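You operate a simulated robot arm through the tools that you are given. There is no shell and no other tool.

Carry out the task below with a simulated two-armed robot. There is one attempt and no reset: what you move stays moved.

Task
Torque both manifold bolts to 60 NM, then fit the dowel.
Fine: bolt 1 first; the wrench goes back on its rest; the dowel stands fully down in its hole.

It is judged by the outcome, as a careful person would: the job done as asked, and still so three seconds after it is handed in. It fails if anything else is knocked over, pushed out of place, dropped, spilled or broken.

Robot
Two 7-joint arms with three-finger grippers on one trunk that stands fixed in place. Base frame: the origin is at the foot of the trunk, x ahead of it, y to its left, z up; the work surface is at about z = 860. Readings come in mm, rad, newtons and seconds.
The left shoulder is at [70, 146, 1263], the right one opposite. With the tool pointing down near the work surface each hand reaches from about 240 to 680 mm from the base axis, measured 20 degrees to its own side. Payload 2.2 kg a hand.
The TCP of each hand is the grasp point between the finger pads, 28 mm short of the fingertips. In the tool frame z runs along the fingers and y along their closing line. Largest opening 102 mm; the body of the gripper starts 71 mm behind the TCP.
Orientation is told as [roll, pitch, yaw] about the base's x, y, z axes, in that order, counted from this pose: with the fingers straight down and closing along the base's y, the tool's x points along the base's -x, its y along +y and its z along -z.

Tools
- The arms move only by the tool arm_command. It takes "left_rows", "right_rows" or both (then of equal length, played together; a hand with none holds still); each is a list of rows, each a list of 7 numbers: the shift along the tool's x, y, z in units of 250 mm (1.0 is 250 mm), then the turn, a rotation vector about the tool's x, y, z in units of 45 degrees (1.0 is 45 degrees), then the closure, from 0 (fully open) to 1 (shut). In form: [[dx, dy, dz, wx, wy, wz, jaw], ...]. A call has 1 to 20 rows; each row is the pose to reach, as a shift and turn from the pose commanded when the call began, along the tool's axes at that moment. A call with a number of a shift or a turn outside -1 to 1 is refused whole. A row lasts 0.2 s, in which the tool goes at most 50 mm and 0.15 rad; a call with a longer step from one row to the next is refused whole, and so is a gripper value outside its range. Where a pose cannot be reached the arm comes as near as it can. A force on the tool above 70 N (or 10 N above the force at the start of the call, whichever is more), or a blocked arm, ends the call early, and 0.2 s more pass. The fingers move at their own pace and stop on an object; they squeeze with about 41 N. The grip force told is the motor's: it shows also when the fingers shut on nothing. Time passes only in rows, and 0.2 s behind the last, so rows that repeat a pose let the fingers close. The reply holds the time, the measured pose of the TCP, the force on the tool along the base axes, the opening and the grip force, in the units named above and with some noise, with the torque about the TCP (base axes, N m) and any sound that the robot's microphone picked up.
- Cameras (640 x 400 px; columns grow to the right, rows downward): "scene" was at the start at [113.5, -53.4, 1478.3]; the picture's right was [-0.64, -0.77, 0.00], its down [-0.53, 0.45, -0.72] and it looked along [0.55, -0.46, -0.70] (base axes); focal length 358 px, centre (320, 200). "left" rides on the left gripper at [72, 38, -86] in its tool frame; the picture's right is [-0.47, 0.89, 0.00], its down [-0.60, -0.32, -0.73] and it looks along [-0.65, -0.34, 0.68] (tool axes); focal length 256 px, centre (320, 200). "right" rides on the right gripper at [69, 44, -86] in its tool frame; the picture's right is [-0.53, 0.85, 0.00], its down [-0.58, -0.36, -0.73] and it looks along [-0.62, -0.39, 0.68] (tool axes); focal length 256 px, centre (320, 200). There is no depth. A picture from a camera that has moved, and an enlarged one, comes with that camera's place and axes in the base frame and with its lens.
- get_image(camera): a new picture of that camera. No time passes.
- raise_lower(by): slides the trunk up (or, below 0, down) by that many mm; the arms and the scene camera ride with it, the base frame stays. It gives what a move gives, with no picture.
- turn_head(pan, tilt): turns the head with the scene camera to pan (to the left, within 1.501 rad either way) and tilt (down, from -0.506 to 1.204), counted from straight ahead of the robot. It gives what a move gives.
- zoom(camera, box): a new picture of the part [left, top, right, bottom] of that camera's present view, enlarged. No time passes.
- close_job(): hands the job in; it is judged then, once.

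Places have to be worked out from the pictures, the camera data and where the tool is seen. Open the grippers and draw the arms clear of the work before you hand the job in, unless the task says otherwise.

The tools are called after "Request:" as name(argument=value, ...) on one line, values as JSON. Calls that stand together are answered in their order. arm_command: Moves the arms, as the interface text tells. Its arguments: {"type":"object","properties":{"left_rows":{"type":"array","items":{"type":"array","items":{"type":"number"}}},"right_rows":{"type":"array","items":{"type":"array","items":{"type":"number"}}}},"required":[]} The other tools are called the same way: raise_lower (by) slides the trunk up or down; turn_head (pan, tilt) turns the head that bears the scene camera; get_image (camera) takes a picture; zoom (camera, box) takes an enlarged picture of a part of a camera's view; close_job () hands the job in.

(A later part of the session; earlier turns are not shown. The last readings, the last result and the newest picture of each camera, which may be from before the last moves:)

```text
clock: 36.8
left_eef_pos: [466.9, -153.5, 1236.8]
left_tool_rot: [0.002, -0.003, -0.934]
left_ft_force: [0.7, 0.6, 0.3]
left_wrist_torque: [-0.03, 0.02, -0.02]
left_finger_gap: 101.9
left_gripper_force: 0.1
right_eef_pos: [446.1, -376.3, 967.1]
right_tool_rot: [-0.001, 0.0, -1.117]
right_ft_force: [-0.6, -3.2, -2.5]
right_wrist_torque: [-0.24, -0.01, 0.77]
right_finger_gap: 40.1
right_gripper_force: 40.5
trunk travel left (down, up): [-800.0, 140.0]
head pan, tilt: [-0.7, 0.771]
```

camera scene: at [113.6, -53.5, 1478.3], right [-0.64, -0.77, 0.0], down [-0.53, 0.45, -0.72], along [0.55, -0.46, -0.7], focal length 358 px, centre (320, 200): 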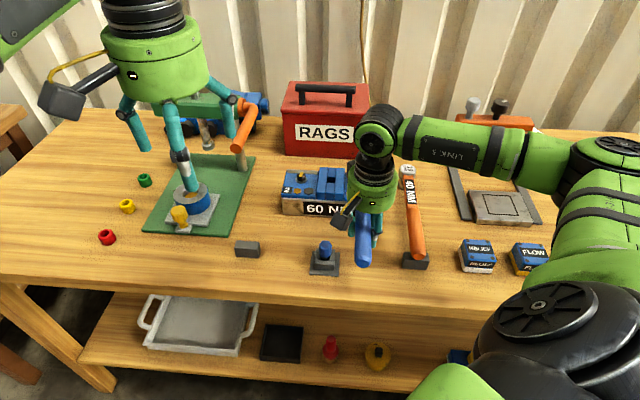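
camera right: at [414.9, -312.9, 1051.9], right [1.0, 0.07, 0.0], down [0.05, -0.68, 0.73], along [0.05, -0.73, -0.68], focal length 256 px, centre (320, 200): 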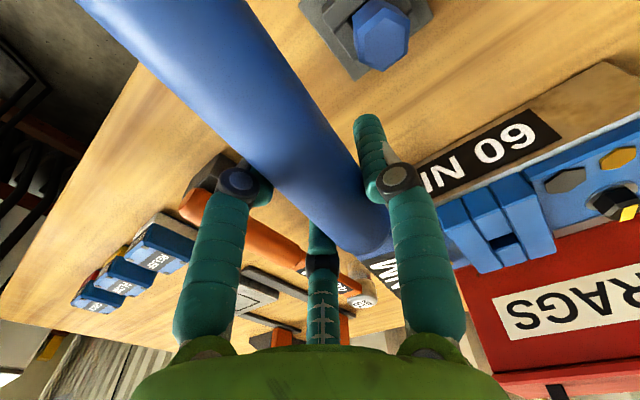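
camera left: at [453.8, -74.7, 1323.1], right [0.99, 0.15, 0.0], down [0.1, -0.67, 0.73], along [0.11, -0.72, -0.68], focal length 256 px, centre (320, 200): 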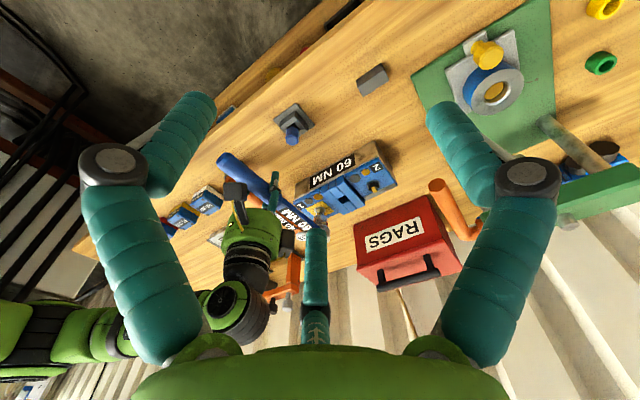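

Still no click at about 19° of turn. I'll keep on.

Request:
arm_command(right_rows=[[0, 0.0203, 0, 0, 0, 0.0382, 1], [0, 0.0406, 0, 0, 0, 0.0764, 1], [-0.001, 0.061, 0, 0, 0, 0.1146, 1], [-0.001, 0.061, 0, 0, 0, 0.1146, 1]])

```text
clock: 37.8
left_eef_pos: [467.4, -154.4, 1236.0]
left_tool_rot: [0.001, -0.001, -0.934]
left_ft_force: [-0.3, -0.9, -0.5]
left_wrist_torque: [0.02, 0.01, 0.01]
left_finger_gap: 102.2
left_gripper_force: 0.0
right_eef_pos: [459.1, -371.5, 967.4]
right_tool_rot: [0.0, 0.002, -1.205]
right_ft_force: [-1.9, -2.7, -5.7]
right_wrist_torque: [0.27, 0.2, 0.82]
right_finger_gap: 39.7
right_gripper_force: 40.8
trunk travel left (down, up): [-800.0, 140.0]
head pan, tilt: [-0.7, 0.771]
```

Steady resistance of about 0.8 N·m and no click at 24°. I'll keep turning in the same small steps.

Request:
arm_command(right_rows=[[0, 0.0203, 0, 0, 0, 0.0382, 1], [0, 0.0406, 0, 0, 0, 0.0764, 1], [-0.001, 0.061, 0, 0, 0, 0.1146, 1], [-0.001, 0.061, 0, 0, 0, 0.1146, 1]])

```text
clock: 38.8
left_eef_pos: [467.8, -153.4, 1235.9]
left_tool_rot: [0.001, -0.001, -0.934]
left_ft_force: [-0.3, 0.0, -0.6]
left_wrist_torque: [0.01, 0.01, -0.05]
left_finger_gap: 102.2
left_gripper_force: 0.0
right_eef_pos: [475.5, -365.9, 967.0]
right_tool_rot: [0.0, 0.0, -1.295]
right_ft_force: [-0.8, 0.8, -3.5]
right_wrist_torque: [0.19, 0.09, -0.07]
right_finger_gap: 39.8
right_gripper_force: 40.9
trunk travel left (down, up): [-800.0, 140.0]
head pan, tilt: [-0.7, 0.771]
```

The resisting moment suddenly vanished without any reported sound. I'll look at what happened at the socket.

Request:
zoom(camera="left", box=[280, 170, 370, 240])

Request:
get_image(camera="right")

Request:
zoom(camera="scene", box=[260, 130, 420, 290])

```text
5.71 times, centred on (325, 205) of left
camera zoom: at [454.3, -74.6, 1322.8], right [0.99, 0.15, 0.0], down [0.1, -0.67, 0.73], along [0.11, -0.72, -0.68], focal length 1463 px, centre (291, 171)
```

zoom: 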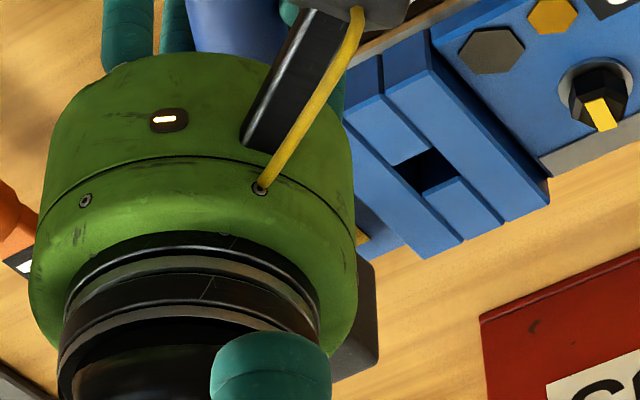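

```text
taken
camera right: at [499.3, -287.7, 1052.8], right [0.96, -0.28, 0.0], down [-0.19, -0.65, 0.73], along [-0.21, -0.7, -0.68], focal length 256 px, centre (320, 200)
```

right: 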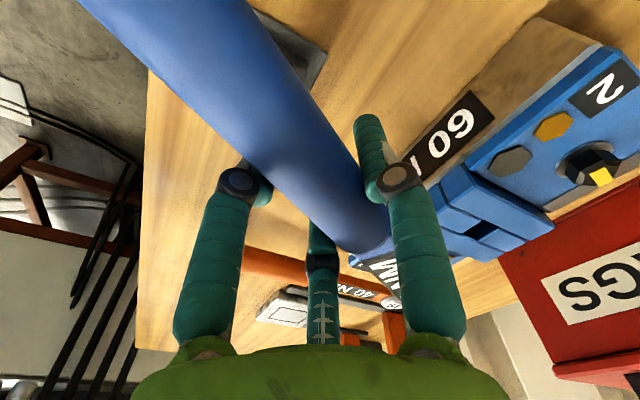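

```text
2.50 times, centred on (340, 210) of scene
camera zoom: at [114.0, -53.8, 1478.2], right [-0.64, -0.77, 0.0], down [-0.53, 0.45, -0.72], along [0.55, -0.46, -0.7], focal length 894 px, centre (270, 175)
```

zoom: 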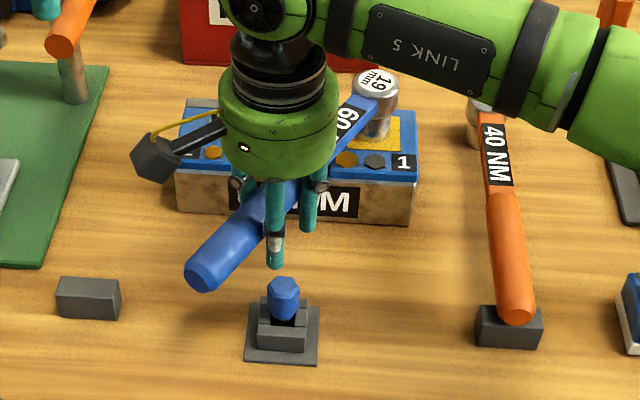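

The scene camera can now see the socket over bolt 1. I'll zoom in there.

Request:
zoom(camera="scene", box=[330, 145, 400, 205])

Request:
zoom(camera="scene", box=[275, 155, 385, 225])

```text
6.67 times, centred on (365, 175) of scene
camera zoom: at [114.0, -53.8, 1478.2], right [-0.64, -0.77, 0.0], down [-0.53, 0.45, -0.72], along [0.55, -0.46, -0.7], focal length 2384 px, centre (20, 367)
```

zoom: 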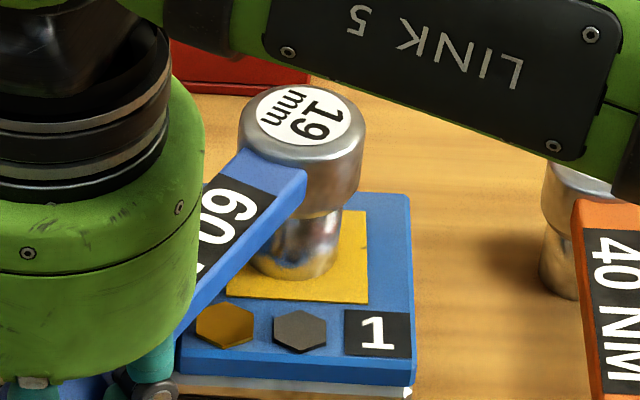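

```text
5.71 times, centred on (330, 190) of scene
camera zoom: at [114.0, -53.8, 1478.2], right [-0.64, -0.77, 0.0], down [-0.53, 0.45, -0.72], along [0.55, -0.46, -0.7], focal length 2043 px, centre (263, 257)
```

zoom: 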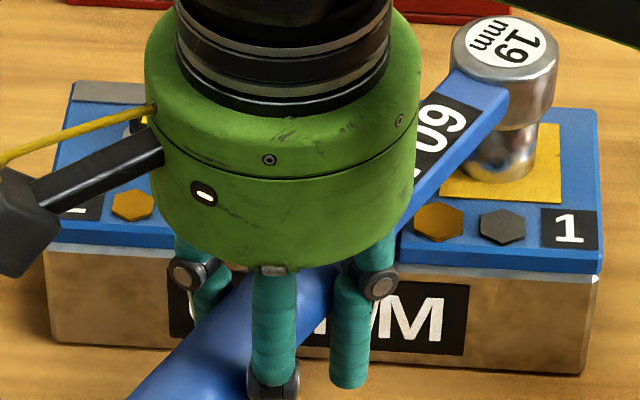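

The socket still sits on the plate around bolt 1. I'll turn one more small step and see whether resistance returns.

Request:
arm_command(right_rows=[[0, 0.0203, 0, 0, 0, 0.0382, 1], [0, 0.0406, 0, 0, 0, 0.0764, 1], [0, 0.0406, 0, 0, 0, 0.0764, 1]])

Request:
zoom(camera="scene", box=[330, 145, 400, 205])

```text
clock: 39.6
left_eef_pos: [466.5, -153.9, 1236.5]
left_tool_rot: [-0.001, -0.002, -0.934]
left_ft_force: [0.1, -0.2, -0.6]
left_wrist_torque: [0.02, -0.03, -0.03]
left_finger_gap: 102.0
left_gripper_force: 0.3
right_eef_pos: [484.9, -363.2, 966.6]
right_tool_rot: [0.0, -0.001, -1.357]
right_ft_force: [-0.2, -0.7, -3.3]
right_wrist_torque: [0.11, 0.07, -0.06]
right_finger_gap: 40.0
right_gripper_force: 40.8
trunk travel left (down, up): [-800.0, 140.0]
head pan, tilt: [-0.7, 0.771]
```

```text
6.67 times, centred on (365, 175) of scene
camera zoom: at [113.9, -54.0, 1478.2], right [-0.64, -0.77, 0.0], down [-0.53, 0.45, -0.72], along [0.55, -0.46, -0.7], focal length 2384 px, centre (20, 367)
```

zoom: 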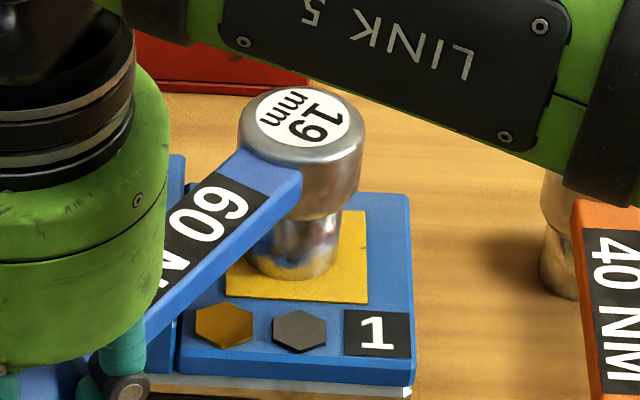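

The wrench now swings without resistance, so I need to know whether bolt 1 turned with it. I'll lift the socket off and look at the bolt's yellow mark.

Request:
arm_command(right_rows=[[0, 0, -0.04, 0, 0, 0, 1], [0, 0, -0.08, 0, 0, 0, 1], [0, 0, -0.12, 0, 0, 0, 1], [0, 0, -0.16, 0, 0, 0, 1], [0, 0, -0.2, 0, 0, 0, 1], [0, 0, -0.2, 0, 0, 0, 1], [0, 0, -0.2, 0, 0, 0, 1]])

Request:
zoom(camera="scene", box=[330, 145, 400, 205])

Request:
zoom(camera="left", box=[280, 170, 370, 240])

```text
clock: 41.2
left_eef_pos: [468.0, -153.0, 1235.5]
left_tool_rot: [-0.001, -0.002, -0.932]
left_ft_force: [-0.3, -0.1, 0.1]
left_wrist_torque: [0.0, 0.0, 0.01]
left_finger_gap: 101.9
left_gripper_force: 0.0
right_eef_pos: [486.3, -362.4, 1017.3]
right_tool_rot: [0.0, 0.001, -1.354]
right_ft_force: [0.6, -0.5, -3.5]
right_wrist_torque: [0.19, 0.07, 0.02]
right_finger_gap: 39.9
right_gripper_force: 41.3
trunk travel left (down, up): [-800.0, 140.0]
head pan, tilt: [-0.7, 0.771]
```

```text
6.67 times, centred on (365, 175) of scene
camera zoom: at [114.1, -53.9, 1478.2], right [-0.64, -0.77, 0.0], down [-0.53, 0.45, -0.72], along [0.55, -0.46, -0.7], focal length 2384 px, centre (20, 367)
```

zoom: 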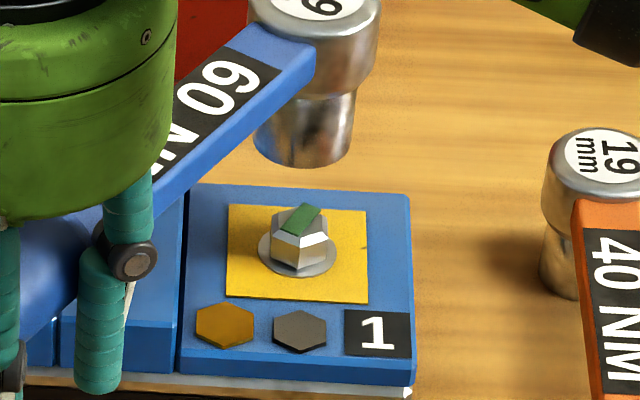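

```text
5.71 times, centred on (325, 205) of left
camera zoom: at [454.3, -74.6, 1322.8], right [0.99, 0.15, 0.0], down [0.1, -0.67, 0.73], along [0.11, -0.72, -0.68], focal length 1463 px, centre (291, 171)
```

zoom: 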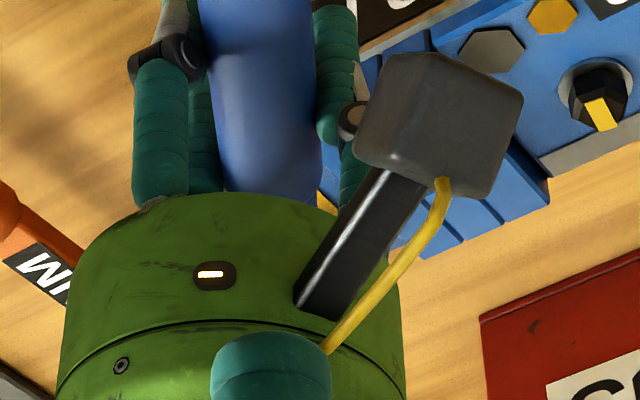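

Bolt 1's mark has turned green and the bolt has visibly rotated, so bolt 1 is at its torque. Next I'll back the left hand up and away to a higher vantage, and swing the wrench to staging above bolt 2.

Request:
arm_command(left_rows=[[0.07, 0.03, -0.05, 0, 0, 0, 0], [0.15, 0.07, -0.1, 0, 0, 0, 0], [0.24, 0.11, -0.15, 0, 0, 0, 0], [0.33, 0.15, -0.2, 0, 0, 0, 0], [0.42, 0.2, -0.25, 0, 0, 0, 0], [0.51, 0.24, -0.3, 0, 0, 0, 0], [0.6, 0.29, -0.34, 0, 0, 0, 0], [0.7, 0.33, -0.38, 0, 0, 0, 0], [0.786, 0.377, -0.416, 0, 0, 0, 0], [0.786, 0.377, -0.416, 0, 0, 0, 0], [0.786, 0.377, -0.416, 0, 0, 0, 0]], right_rows=[[0.01, 0.01, -0.04, 0, 0, 0, 1], [0.03, 0.02, -0.04, 0, 0, -0.1, 1], [0.06, 0.03, -0.04, 0, 0, -0.2, 1], [0.09, 0.05, -0.04, 0, 0, -0.3, 1], [0.11, 0.06, -0.04, 0, 0, -0.4, 1], [0.13, 0.07, -0.04, 0, 0, -0.5, 1], [0.15, 0.08, -0.04, 0, 0, -0.6, 1], [0.17, 0.095, -0.04, 0, 0, -0.68, 1], [0.182, 0.1015, -0.04, 0, 0, -0.7245, 1], [0.182, 0.1015, -0.04, 0, 0, -0.7245, 1], [0.182, 0.1015, -0.04, 0, 0, -0.7245, 1]])

Request:
get_image(camera="left")

Request:
get_image(camera="scene")

```text
clock: 43.6
left_eef_pos: [427.5, 60.2, 1340.7]
left_tool_rot: [0.001, 0.0, -0.935]
left_ft_force: [-0.8, 0.5, -0.1]
left_wrist_torque: [0.01, -0.05, 0.03]
left_finger_gap: 102.0
left_gripper_force: 0.1
right_eef_pos: [501.6, -312.6, 1026.8]
right_tool_rot: [0.001, 0.002, -0.786]
right_ft_force: [0.5, 0.5, -4.0]
right_wrist_torque: [0.15, 0.18, -0.03]
right_finger_gap: 39.8
right_gripper_force: 41.3
trunk travel left (down, up): [-800.0, 140.0]
head pan, tilt: [-0.7, 0.771]
```

```text
taken
camera left: at [414.3, 139.7, 1426.1], right [0.99, 0.15, 0.0], down [0.11, -0.67, 0.73], along [0.11, -0.72, -0.68], focal length 256 px, centre (320, 200)
```

left: 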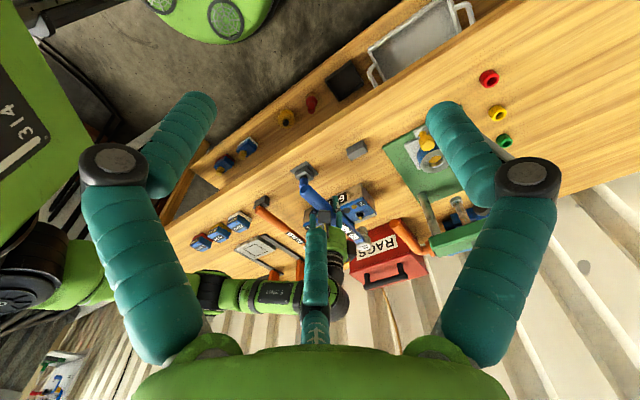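

```text
taken
camera scene: at [114.3, -53.8, 1478.2], right [-0.64, -0.77, 0.0], down [-0.53, 0.45, -0.72], along [0.55, -0.46, -0.7], focal length 358 px, centre (320, 200)
```

scene: 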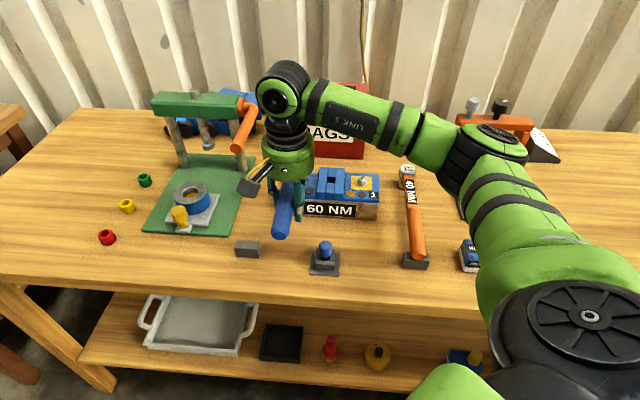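

I'll zoom the left view on bolt 2 and the socket.

Request:
zoom(camera="left", box=[300, 175, 390, 255])

Request:
zoom(camera="scene", box=[240, 130, 400, 260])

```text
5.00 times, centred on (345, 215) of left
camera zoom: at [414.3, 139.7, 1426.1], right [0.99, 0.15, 0.0], down [0.11, -0.67, 0.73], along [0.11, -0.72, -0.68], focal length 1280 px, centre (195, 125)
```

zoom: 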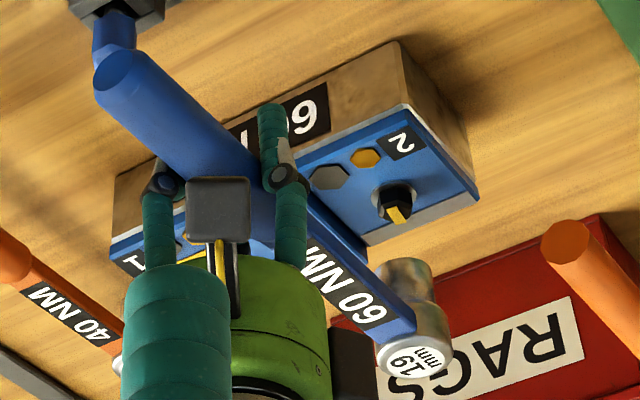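

```text
3.08 times, centred on (320, 195) of scene
camera zoom: at [114.3, -53.8, 1478.2], right [-0.64, -0.77, 0.0], down [-0.53, 0.45, -0.72], along [0.55, -0.46, -0.7], focal length 1100 px, centre (320, 215)
```

zoom: 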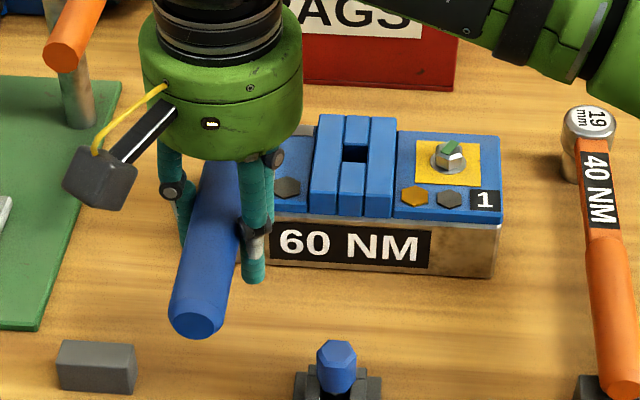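

The left camera sees the socket above bolt 2. I'll zoom finely to measure the offset.

Request:
zoom(camera="left", box=[343, 205, 379, 241])

```text
11.11 times, centred on (361, 223) of left
camera zoom: at [414.3, 139.7, 1426.1], right [0.99, 0.15, 0.0], down [0.11, -0.67, 0.73], along [0.11, -0.72, -0.68], focal length 2844 px, centre (-136, -56)
```

zoom: 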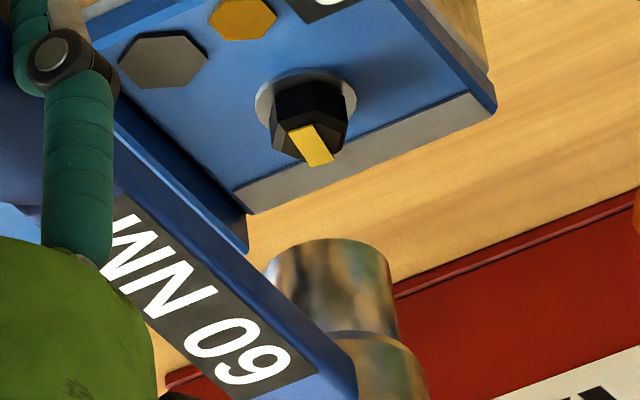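

The socket looks roughly 1.5 mm to one side and 3–4 mm too far in depth at this height. I'll apply most of that correction and lower to just above bolt 2 to measure again.

Request:
arm_command(right_rows=[[0.007, 0.01, 0.03, 0, 0, 0, 1], [0.007, 0.01, 0.06, 0, 0, 0, 1], [0.007, 0.01, 0.09, 0, 0, 0, 1], [0.007, 0.01, 0.12, 0, 0, 0, 1], [0.007, 0.01, 0.132, 0, 0, 0, 1], [0.007, 0.01, 0.132, 0, 0, 0, 1], [0.007, 0.01, 0.132, 0, 0, 0, 1], [0.007, 0.01, 0.132, 0, 0, 0, 1]])

Request:
zoom(camera="left", box=[343, 203, 379, 233])

Request:
zoom(camera="left", box=[352, 205, 372, 223])

```text
clock: 45.4
left_eef_pos: [427.0, 62.0, 1339.5]
left_tool_rot: [0.0, -0.002, -0.933]
left_ft_force: [1.1, -0.2, -0.5]
left_wrist_torque: [0.0, 0.01, -0.02]
left_finger_gap: 101.8
left_gripper_force: 0.1
right_eef_pos: [501.4, -309.8, 993.7]
right_tool_rot: [0.0, 0.002, -0.785]
right_ft_force: [0.3, 1.1, -3.4]
right_wrist_torque: [0.12, 0.18, 0.06]
right_finger_gap: 39.9
right_gripper_force: 40.9
trunk travel left (down, up): [-800.0, 140.0]
head pan, tilt: [-0.7, 0.771]
```

```text
13.33 times, centred on (361, 218) of left
camera zoom: at [414.3, 139.6, 1426.1], right [0.99, 0.15, 0.0], down [0.11, -0.67, 0.73], along [0.11, -0.72, -0.68], focal length 3413 px, centre (-227, -40)
```

zoom: 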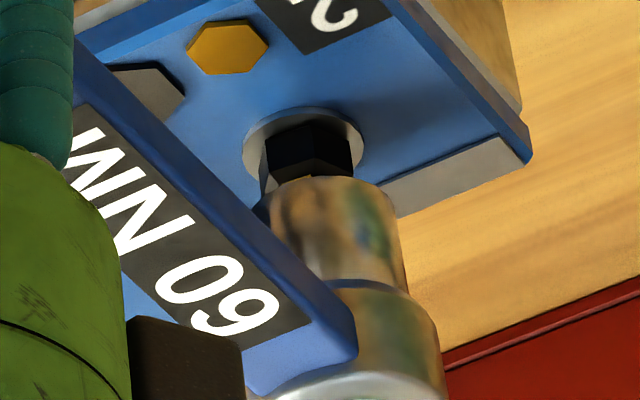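

```text
16.00 times, centred on (362, 214) of left
camera zoom: at [414.3, 139.6, 1426.1], right [0.99, 0.15, 0.0], down [0.11, -0.67, 0.73], along [0.11, -0.72, -0.68], focal length 4096 px, centre (-352, -24)
```

zoom: 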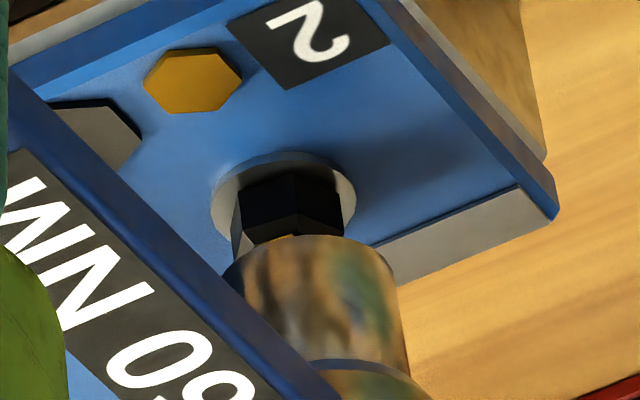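

With exact perspective, the rim is about 4 mm too near the left camera and about 1 mm to its right, so my depth correction went the wrong way. I'll shift back about 4 mm and re-measure just above the bolt.

Request:
arm_command(right_rows=[[-0.005, -0.006, 0, 0, 0, 0, 1], [-0.0108, -0.0124, 0.01, 0, 0, 0, 1], [-0.0108, -0.0124, 0.02, 0, 0, 0, 1], [-0.0108, -0.0124, 0.02, 0, 0, 0, 1], [-0.0108, -0.0124, 0.02, 0, 0, 0, 1]])

Request:
zoom(camera="left", box=[352, 205, 372, 223])

```text
clock: 46.6
left_eef_pos: [429.0, 61.6, 1340.1]
left_tool_rot: [-0.001, 0.0, -0.935]
left_ft_force: [0.0, -0.5, -0.4]
left_wrist_torque: [-0.01, -0.03, 0.03]
left_finger_gap: 102.0
left_gripper_force: 0.1
right_eef_pos: [501.1, -314.6, 988.6]
right_tool_rot: [-0.001, 0.0, -0.784]
right_ft_force: [0.4, 0.1, -3.9]
right_wrist_torque: [0.13, 0.19, 0.0]
right_finger_gap: 40.0
right_gripper_force: 41.0
trunk travel left (down, up): [-800.0, 140.0]
head pan, tilt: [-0.7, 0.771]
```

```text
16.00 times, centred on (362, 214) of left
camera zoom: at [414.3, 139.5, 1426.1], right [0.99, 0.15, 0.0], down [0.11, -0.67, 0.73], along [0.11, -0.72, -0.68], focal length 4096 px, centre (-352, -24)
```

zoom: 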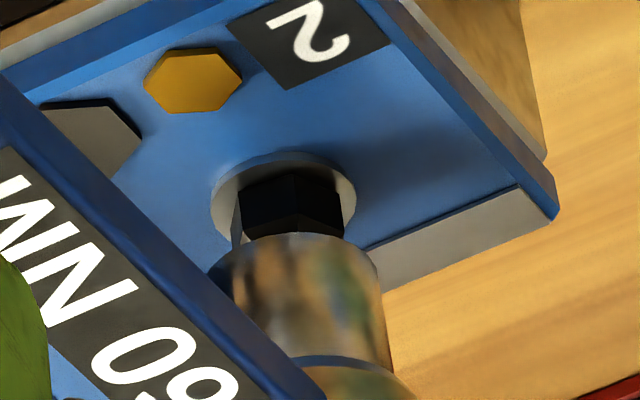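

The depth now matches the expected aligned position. I'll zoom once more to check the lateral centring.

Request:
zoom(camera="left", box=[354, 208, 370, 221])

```text
16.00 times, centred on (362, 214) of left
camera zoom: at [414.3, 139.5, 1426.1], right [0.99, 0.15, 0.0], down [0.11, -0.67, 0.73], along [0.11, -0.72, -0.68], focal length 4096 px, centre (-352, -32)
```

zoom: 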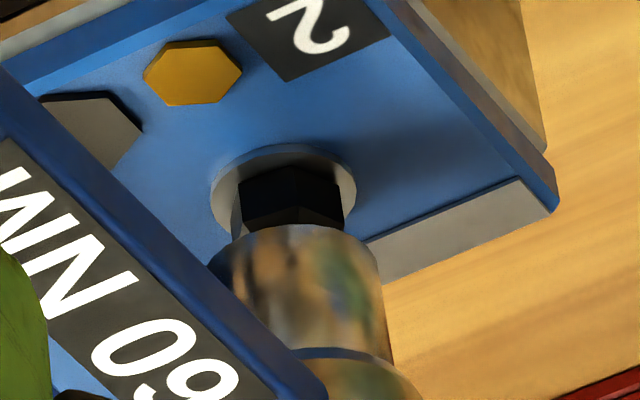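

The rim centre matches the predicted aligned position within about 0.5 mm. I'll descend 8 mm slowly.

Request:
arm_command(right_rows=[[0, 0, 0.006, 0, 0, 0, 1], [0, 0, 0.012, 0, 0, 0, 1], [0, 0, 0.018, 0, 0, 0, 1], [0, 0, 0.024, 0, 0, 0, 1], [0, 0, 0.03, 0, 0, 0, 1], [0, 0, 0.03, 0, 0, 0, 1], [0, 0, 0.03, 0, 0, 0, 1]])

Request:
zoom(camera="left", box=[352, 205, 372, 223])

```text
clock: 48.2
left_eef_pos: [427.9, 61.0, 1339.5]
left_tool_rot: [0.0, 0.0, -0.934]
left_ft_force: [0.8, 0.0, -0.4]
left_wrist_torque: [-0.01, 0.01, 0.01]
left_finger_gap: 101.9
left_gripper_force: 0.0
right_eef_pos: [499.8, -312.9, 982.1]
right_tool_rot: [0.001, 0.002, -0.784]
right_ft_force: [-0.9, -0.2, -4.5]
right_wrist_torque: [0.15, 0.17, 0.02]
right_finger_gap: 40.1
right_gripper_force: 41.1
trunk travel left (down, up): [-800.0, 140.0]
head pan, tilt: [-0.7, 0.771]
```

```text
16.00 times, centred on (362, 214) of left
camera zoom: at [414.3, 139.6, 1426.1], right [0.99, 0.15, 0.0], down [0.11, -0.67, 0.73], along [0.11, -0.72, -0.68], focal length 4096 px, centre (-352, -24)
```

zoom: 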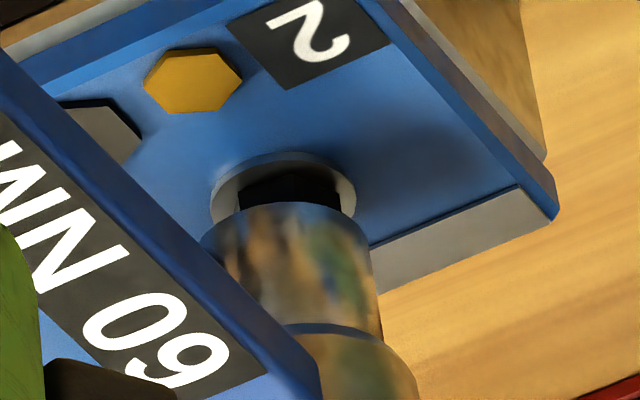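

The socket is about 1 mm to the left of the bolt at the mouth. I'll correct by 1 mm and go down 6 mm.

Request:
arm_command(right_rows=[[-0.0024, 0.0032, 0, 0, 0, 0, 1], [-0.0024, 0.0032, 0, 0, 0, 0, 1], [-0.0024, 0.0032, 0.006, 0, 0, 0, 1], [-0.0024, 0.0032, 0.012, 0, 0, 0, 1], [-0.0024, 0.0032, 0.018, 0, 0, 0, 1], [-0.0024, 0.0032, 0.024, 0, 0, 0, 1], [-0.0024, 0.0032, 0.024, 0, 0, 0, 1], [-0.0024, 0.0032, 0.024, 0, 0, 0, 1]])

Request:
zoom(camera="left", box=[352, 205, 372, 223])

```text
clock: 50.0
left_eef_pos: [427.1, 62.0, 1339.4]
left_tool_rot: [-0.001, -0.001, -0.935]
left_ft_force: [0.4, 0.5, 0.1]
left_wrist_torque: [0.0, 0.03, 0.0]
left_finger_gap: 101.9
left_gripper_force: 0.1
right_eef_pos: [501.6, -314.3, 975.2]
right_tool_rot: [0.0, 0.002, -0.785]
right_ft_force: [0.3, -1.1, -4.1]
right_wrist_torque: [0.17, 0.18, 0.03]
right_finger_gap: 39.9
right_gripper_force: 40.7
trunk travel left (down, up): [-800.0, 140.0]
head pan, tilt: [-0.7, 0.771]
```

```text
16.00 times, centred on (362, 214) of left
camera zoom: at [414.3, 139.6, 1426.1], right [0.99, 0.15, 0.0], down [0.11, -0.67, 0.73], along [0.11, -0.72, -0.68], focal length 4096 px, centre (-352, -24)
```

zoom: 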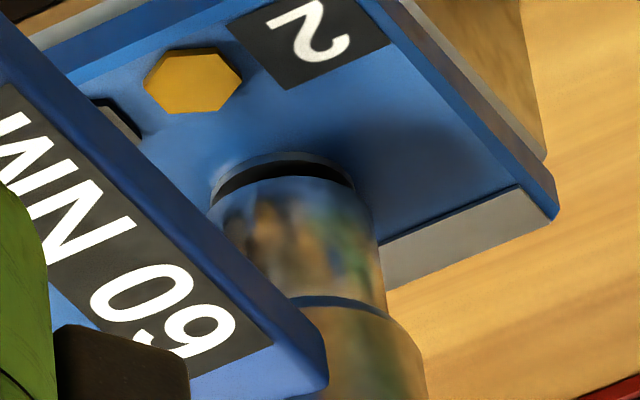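

The socket is around bolt 2's head, centred within 0.5 mm and with no contact force. I'll go down the last 8 mm to seat it.

Request:
arm_command(right_rows=[[0, 0, 0.006, 0, 0, 0, 1], [0, 0, 0.012, 0, 0, 0, 1], [0, 0, 0.018, 0, 0, 0, 1], [0, 0, 0.024, 0, 0, 0, 1], [0, 0, 0.03, 0, 0, 0, 1], [0, 0, 0.033, 0, 0, 0, 1], [0, 0, 0.033, 0, 0, 0, 1], [0, 0, 0.033, 0, 0, 0, 1]])

Request:
zoom(camera="left", box=[352, 205, 372, 223])

```text
clock: 51.8
left_eef_pos: [426.6, 60.6, 1339.9]
left_tool_rot: [-0.001, 0.0, -0.933]
left_ft_force: [0.0, -0.1, -0.1]
left_wrist_torque: [0.01, 0.01, 0.0]
left_finger_gap: 102.2
left_gripper_force: 0.1
right_eef_pos: [502.4, -314.2, 968.2]
right_tool_rot: [0.003, -0.001, -0.788]
right_ft_force: [1.7, -1.4, 0.7]
right_wrist_torque: [-0.53, -0.55, -0.08]
right_finger_gap: 39.8
right_gripper_force: 41.2
trunk travel left (down, up): [-800.0, 140.0]
head pan, tilt: [-0.7, 0.771]
```

```text
16.00 times, centred on (362, 214) of left
camera zoom: at [413.5, 139.8, 1426.4], right [0.99, 0.15, 0.0], down [0.1, -0.67, 0.73], along [0.11, -0.72, -0.68], focal length 4096 px, centre (-352, -24)
```

zoom: 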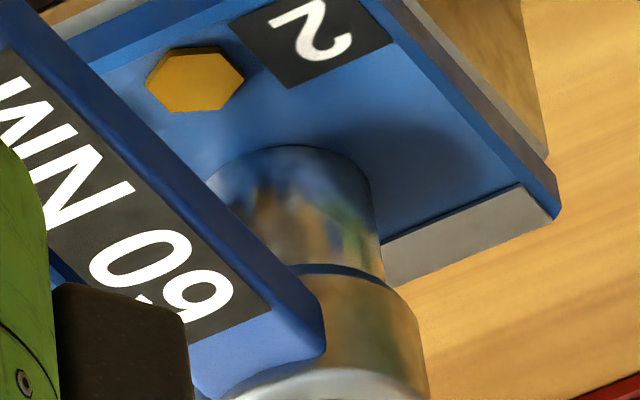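

The head's contact moment shows the socket seated on bolt 2 (z 968). I'll turn clockwise in small steps, watching the resisting moment.

Request:
arm_command(right_rows=[[0, 0.0203, 0, 0, 0, 0.0382, 1], [0, 0.0406, 0, 0, 0, 0.0764, 1], [-0.001, 0.061, 0, 0, 0, 0.1146, 1], [-0.001, 0.061, 0, 0, 0, 0.1146, 1]])

```text
clock: 52.8
left_eef_pos: [426.0, 62.8, 1339.9]
left_tool_rot: [-0.002, 0.0, -0.934]
left_ft_force: [0.6, -0.3, -0.2]
left_wrist_torque: [-0.01, -0.01, 0.0]
left_finger_gap: 102.2
left_gripper_force: 0.1
right_eef_pos: [512.0, -302.2, 966.8]
right_tool_rot: [0.0, 0.0, -0.876]
right_ft_force: [-0.1, 1.4, 1.2]
right_wrist_torque: [-0.58, -0.64, 0.83]
right_finger_gap: 40.2
right_gripper_force: 41.3
trunk travel left (down, up): [-800.0, 140.0]
head pan, tilt: [-0.7, 0.771]
```

Bolt 2 resists with 0.83 N·m, as bolt 1 did at first. I'll continue turning.

Request:
arm_command(right_rows=[[0, 0.0203, 0, 0, 0, 0.0382, 1], [0, 0.0406, 0, 0, 0, 0.0764, 1], [-0.001, 0.061, 0, 0, 0, 0.1146, 1], [-0.001, 0.061, 0, 0, 0, 0.1146, 1]])

```text
clock: 53.8
left_eef_pos: [427.0, 60.9, 1339.5]
left_tool_rot: [-0.001, 0.001, -0.934]
left_ft_force: [-0.7, -1.0, 0.7]
left_wrist_torque: [0.0, -0.01, 0.01]
left_finger_gap: 101.9
left_gripper_force: 0.1
right_eef_pos: [523.5, -292.6, 967.5]
right_tool_rot: [0.001, 0.0, -0.967]
right_ft_force: [-0.5, -0.7, -1.3]
right_wrist_torque: [-0.26, -0.17, 0.7]
right_finger_gap: 40.1
right_gripper_force: 41.2
trunk travel left (down, up): [-800.0, 140.0]
head pan, tilt: [-0.7, 0.771]
```

The resistance is steady at 0.70 N·m after about 10°. I'll turn further.

Request:
arm_command(right_rows=[[0, 0.0203, 0, 0, 0, 0.0382, 1], [0, 0.0406, 0, 0, 0, 0.0764, 1], [-0.001, 0.061, 0, 0, 0, 0.1146, 1], [-0.001, 0.061, 0, 0, 0, 0.1146, 1]])

```text
clock: 54.8
left_eef_pos: [426.8, 60.7, 1340.7]
left_tool_rot: [0.0, 0.001, -0.935]
left_ft_force: [0.0, 0.7, 0.1]
left_wrist_torque: [-0.01, -0.02, -0.02]
left_finger_gap: 101.8
left_gripper_force: 0.1
right_eef_pos: [536.4, -285.4, 967.8]
right_tool_rot: [-0.001, 0.001, -1.056]
right_ft_force: [-0.8, 0.1, -3.1]
right_wrist_torque: [0.06, 0.11, 0.95]
right_finger_gap: 40.2
right_gripper_force: 40.8
trunk travel left (down, up): [-800.0, 140.0]
head pan, tilt: [-0.7, 0.771]
```

The resistance is 0.95 N·m at about 15.5°. I'll turn a little more.

Request:
arm_command(right_rows=[[0, 0.0203, 0, 0, 0, 0.0382, 1], [0, 0.0406, 0, 0, 0, 0.0764, 1], [-0.001, 0.061, 0, 0, 0, 0.1146, 1], [-0.001, 0.061, 0, 0, 0, 0.1146, 1]])

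```text
clock: 55.8
left_eef_pos: [427.4, 60.9, 1340.0]
left_tool_rot: [-0.001, -0.002, -0.934]
left_ft_force: [-1.2, 0.4, 0.0]
left_wrist_torque: [0.01, -0.02, -0.03]
left_finger_gap: 102.0
left_gripper_force: 0.1
right_eef_pos: [549.6, -275.3, 968.2]
right_tool_rot: [0.0, -0.001, -1.146]
right_ft_force: [0.4, 0.3, -3.6]
right_wrist_torque: [0.19, 0.11, 1.19]
right_finger_gap: 40.1
right_gripper_force: 41.0
trunk travel left (down, up): [-800.0, 140.0]
head pan, tilt: [-0.7, 0.771]
```

The moment is rising to 1.19 N·m at about 20.7°. I'll continue with finer steps.

Request:
arm_command(right_rows=[[0, 0.0203, 0.002, 0, 0, 0.0382, 1], [0, 0.0406, 0.002, 0, 0, 0.0764, 1], [0, 0.0406, 0.002, 0, 0, 0.0764, 1]])

```text
clock: 56.6
left_eef_pos: [425.4, 63.2, 1339.5]
left_tool_rot: [0.0, 0.002, -0.933]
left_ft_force: [0.7, 0.1, -0.3]
left_wrist_torque: [0.01, -0.03, -0.01]
left_finger_gap: 102.1
left_gripper_force: 0.1
right_eef_pos: [559.4, -272.8, 967.6]
right_tool_rot: [0.001, -0.002, -1.208]
right_ft_force: [-1.4, -1.3, 2.0]
right_wrist_torque: [-0.82, -0.31, 1.09]
right_finger_gap: 40.3
right_gripper_force: 40.8
trunk travel left (down, up): [-800.0, 140.0]
head pan, tilt: [-0.7, 0.771]
```

Still resisting at 1.09 N·m at about 24°, with the socket pressed down. I'll take another fine step.

Request:
arm_command(right_rows=[[0, 0.0203, 0, 0, 0, 0.0382, 1], [0, 0.0406, 0, 0, 0, 0.0764, 1], [0, 0.0406, 0, 0, 0, 0.0764, 1]])

```text
clock: 57.4
left_eef_pos: [426.8, 62.0, 1340.2]
left_tool_rot: [0.0, 0.0, -0.934]
left_ft_force: [-0.1, 0.1, 0.8]
left_wrist_torque: [0.01, -0.03, -0.02]
left_finger_gap: 102.3
left_gripper_force: 0.1
right_eef_pos: [568.9, -269.0, 966.5]
right_tool_rot: [0.0, 0.001, -1.265]
right_ft_force: [0.2, 1.1, -0.8]
right_wrist_torque: [-0.45, -0.21, 0.18]
right_finger_gap: 40.2
right_gripper_force: 41.0
trunk travel left (down, up): [-800.0, 140.0]
head pan, tilt: [-0.7, 0.771]
```

The moment has dropped to 0.18 N·m, the same release I saw on bolt 1. I'll lift the socket off and look at bolt 2's mark.

Request:
arm_command(right_rows=[[0, 0, -0.04, 0, 0, 0, 1], [0, 0, -0.08, 0, 0, 0, 1], [0, 0, -0.12, 0, 0, 0, 1], [0, 0, -0.16, 0, 0, 0, 1], [0, 0, -0.2, 0, 0, 0, 1], [0, 0, -0.22, 0, 0, 0, 1], [0, 0, -0.22, 0, 0, 0, 1]])

Request:
zoom(camera="left", box=[320, 180, 400, 240])

Request:
zoom(camera="scene", box=[270, 145, 390, 225])

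```text
clock: 59.0
left_eef_pos: [427.4, 61.4, 1339.4]
left_tool_rot: [-0.001, 0.0, -0.933]
left_ft_force: [-0.2, -0.9, -0.3]
left_wrist_torque: [0.0, 0.02, 0.03]
left_finger_gap: 102.0
left_gripper_force: 0.1
right_eef_pos: [570.1, -271.5, 1022.9]
right_tool_rot: [-0.002, 0.001, -1.268]
right_ft_force: [0.0, 0.8, -3.8]
right_wrist_torque: [0.21, 0.12, -0.03]
right_finger_gap: 40.0
right_gripper_force: 41.0
trunk travel left (down, up): [-800.0, 140.0]
head pan, tilt: [-0.7, 0.771]
```

```text
6.67 times, centred on (360, 210) of left
camera zoom: at [414.5, 139.5, 1426.1], right [0.99, 0.15, 0.0], down [0.11, -0.67, 0.73], along [0.11, -0.72, -0.68], focal length 1707 px, centre (53, 133)
```

zoom: 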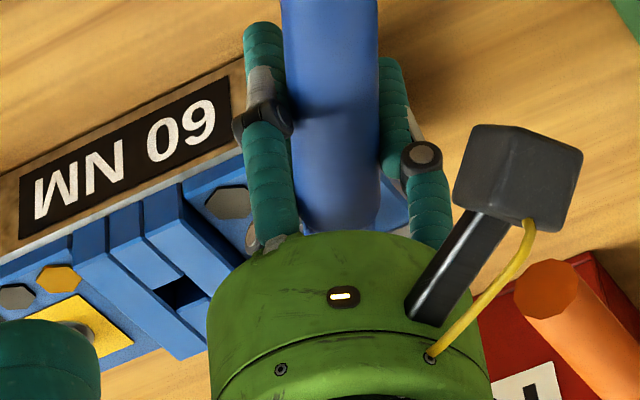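

```text
5.00 times, centred on (330, 185) of scene
camera zoom: at [114.3, -53.8, 1478.2], right [-0.64, -0.77, 0.0], down [-0.53, 0.45, -0.72], along [0.55, -0.46, -0.7], focal length 1788 px, centre (270, 275)
```

zoom: 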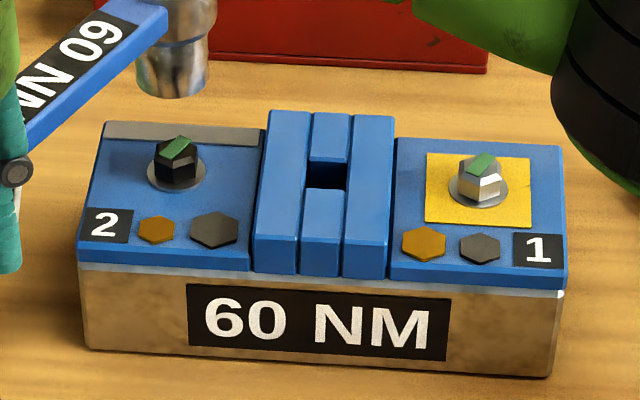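

Both bolts' marks are green. Before returning the wrench I noticed the press's orange lever looks different from the first picture, so I'll zoom on it.

Request:
zoom(camera="scene", box=[80, 80, 280, 270])

Request:
get_image(camera="scene")

Request:
get_image(camera="right")

```text
2.11 times, centred on (180, 175) of scene
camera zoom: at [114.3, -53.8, 1478.2], right [-0.64, -0.77, 0.0], down [-0.53, 0.45, -0.72], along [0.55, -0.46, -0.7], focal length 753 px, centre (615, 253)
```

zoom: 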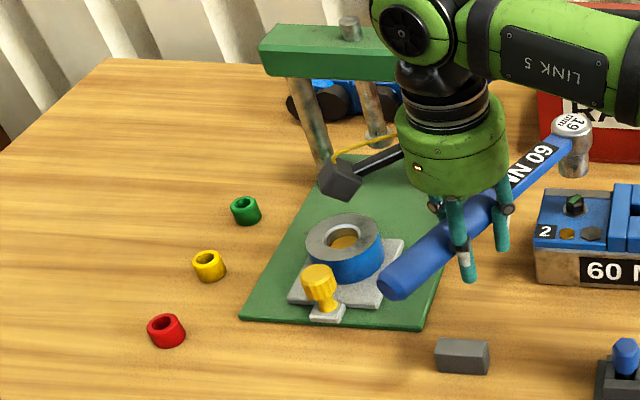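

```text
taken
camera scene: at [114.3, -53.8, 1478.2], right [-0.64, -0.77, 0.0], down [-0.53, 0.45, -0.72], along [0.55, -0.46, -0.7], focal length 358 px, centre (320, 200)
```

scene: 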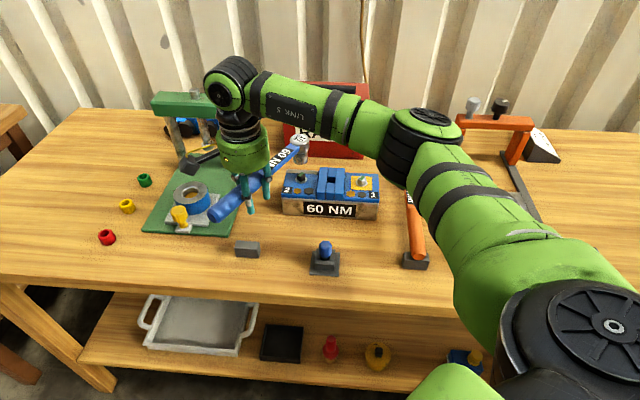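

```text
taken
camera right: at [590.9, -192.1, 1107.1], right [0.97, -0.26, 0.0], down [-0.17, -0.66, 0.73], along [-0.19, -0.71, -0.68], focal length 256 px, centre (320, 200)
```

right: 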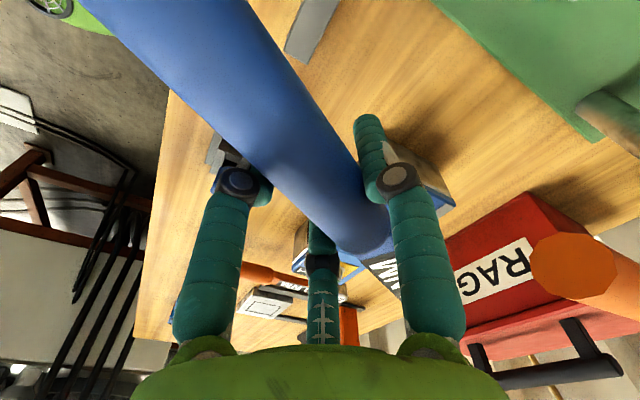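

Both bolts are done, but the press's orange lever hangs lower than at the start, so my wrist must have brushed it while fetching the wrench. I'll carry the wrench clear toward the right and look at the lever properly.

Request:
arm_command(right_rows=[[0.02, -0.03, -0.03, 0, 0, -0.08, 1], [0.06, -0.09, -0.06, 0, 0, -0.16, 1], [0.12, -0.16, -0.08, 0, 0, -0.24, 1], [0.18, -0.24, -0.1, 0, 0, -0.32, 1], [0.24, -0.32, -0.12, 0, 0, -0.4, 1], [0.3, -0.4, -0.12, 0, 0, -0.48, 1], [0.36, -0.48, -0.12, 0, 0, -0.56, 1], [0.4, -0.52, -0.12, 0, 0, -0.615, 1], [0.4, -0.52, -0.12, 0, 0, -0.615, 1], [0.4, -0.52, -0.12, 0, 0, -0.615, 1]])

Request:
get_image(camera="scene")

Request:
zoom(camera="scene", box=[80, 80, 280, 270])

Request:
zoom(camera="left", box=[330, 140, 480, 280])

```text
clock: 61.2
left_eef_pos: [427.6, 61.7, 1339.3]
left_tool_rot: [-0.002, 0.0, -0.933]
left_ft_force: [0.9, 0.7, -0.2]
left_wrist_torque: [-0.02, 0.02, -0.01]
left_finger_gap: 102.3
left_gripper_force: 0.2
right_eef_pos: [412.2, -211.9, 1050.9]
right_tool_rot: [-0.002, -0.001, -0.784]
right_ft_force: [1.0, -0.8, -3.0]
right_wrist_torque: [0.13, 0.2, 0.05]
right_finger_gap: 40.0
right_gripper_force: 41.0
trunk travel left (down, up): [-800.0, 140.0]
head pan, tilt: [-0.7, 0.771]
```

```text
taken
camera scene: at [113.9, -53.7, 1478.2], right [-0.64, -0.77, 0.0], down [-0.53, 0.45, -0.72], along [0.55, -0.46, -0.7], focal length 358 px, centre (320, 200)
```

scene: 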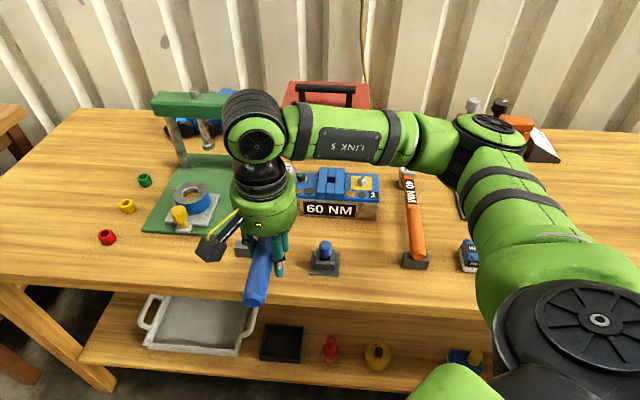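

```text
2.11 times, centred on (180, 175) of scene
camera zoom: at [113.9, -53.7, 1478.2], right [-0.64, -0.77, 0.0], down [-0.53, 0.45, -0.72], along [0.55, -0.46, -0.7], focal length 753 px, centre (615, 253)
```

zoom: 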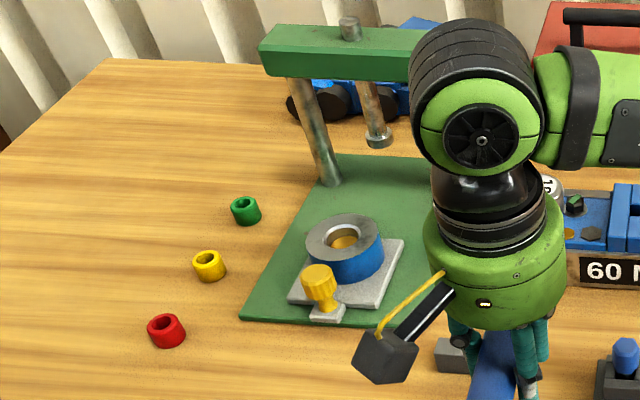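

```text
2.86 times, centred on (405, 210) of left
camera zoom: at [414.0, 139.7, 1426.2], right [0.99, 0.15, 0.0], down [0.11, -0.67, 0.73], along [0.11, -0.72, -0.68], focal length 731 px, centre (77, 171)
```

zoom: 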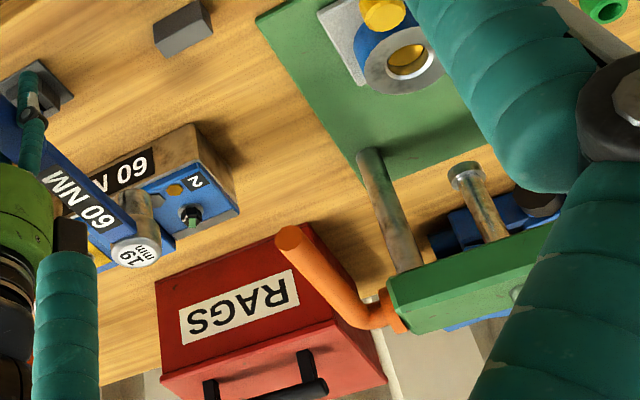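

The wrist still blocks the scene view of the press. I'll carry the wrench over to the right to clear the line of sight.

Request:
arm_command(right_rows=[[-0.06, -0.05, 0, 0, 0, 0, 1], [-0.13, -0.11, -0.02, 0, 0, 0, 1], [-0.22, -0.18, -0.04, 0, 0, 0, 1], [-0.31, -0.26, -0.04, 0, 0, 0, 1], [-0.4, -0.33, -0.04, 0, 0, 0, 1], [-0.49, -0.4, -0.04, 0, 0, 0, 1], [-0.55, -0.46, -0.04, 0, 0, 0, 1], [-0.583, -0.481, -0.04, 0, 0, 0, 1], [-0.583, -0.481, -0.04, 0, 0, 0, 1], [-0.583, -0.481, -0.04, 0, 0, 0, 1]])

Request:
zoom(camera="scene", box=[80, 80, 280, 270])

Request:
zoom(camera="left", box=[370, 180, 450, 260])

Request:
get_image(camera="right")

```text
clock: 63.4
left_eef_pos: [427.3, 60.8, 1338.3]
left_tool_rot: [-0.001, 0.0, -0.933]
left_ft_force: [-0.3, 0.1, 1.0]
left_wrist_torque: [0.03, 0.04, 0.0]
left_finger_gap: 101.8
left_gripper_force: 0.0
right_eef_pos: [432.2, -403.5, 1060.9]
right_tool_rot: [0.001, 0.002, -0.781]
right_ft_force: [0.1, 0.3, -3.7]
right_wrist_torque: [0.19, 0.13, 0.04]
right_finger_gap: 40.0
right_gripper_force: 41.5
trunk travel left (down, up): [-800.0, 140.0]
head pan, tilt: [-0.7, 0.771]
```

```text
2.11 times, centred on (180, 175) of scene
camera zoom: at [113.9, -54.1, 1478.2], right [-0.64, -0.77, 0.0], down [-0.53, 0.45, -0.72], along [0.55, -0.46, -0.7], focal length 753 px, centre (615, 253)
```

zoom: 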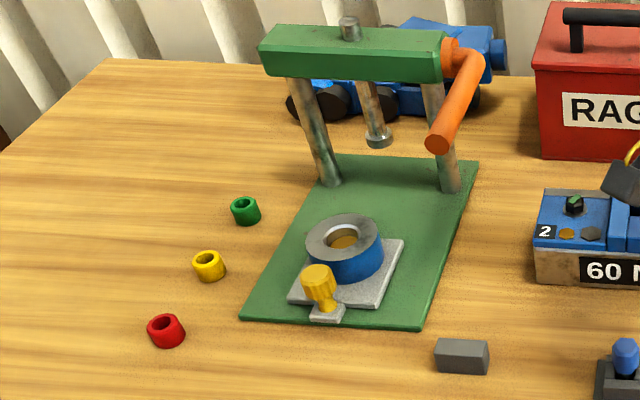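

```text
5.00 times, centred on (410, 220) of left
camera zoom: at [414.0, 139.3, 1426.2], right [0.99, 0.15, 0.0], down [0.1, -0.67, 0.73], along [0.11, -0.72, -0.68], focal length 1280 px, centre (-130, 100)
```

zoom: 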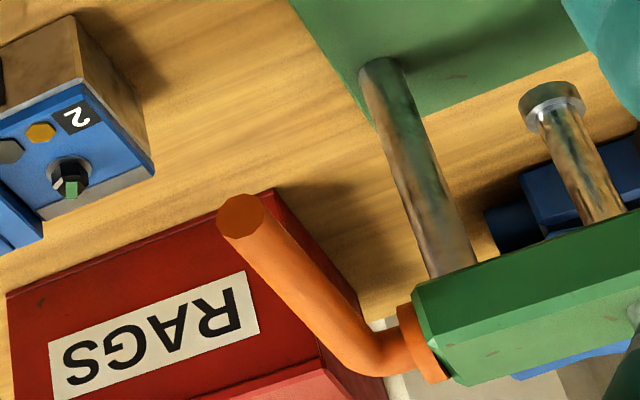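

```text
taken
camera right: at [414.1, -324.5, 1146.4], right [0.98, 0.22, 0.0], down [0.15, -0.67, 0.73], along [0.16, -0.71, -0.68], focal length 256 px, centre (320, 200)
```

right: 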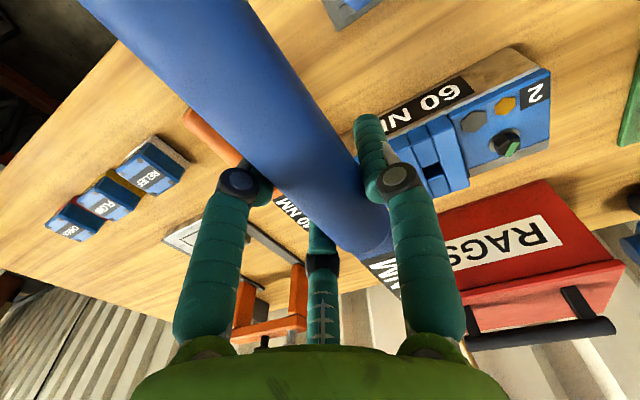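

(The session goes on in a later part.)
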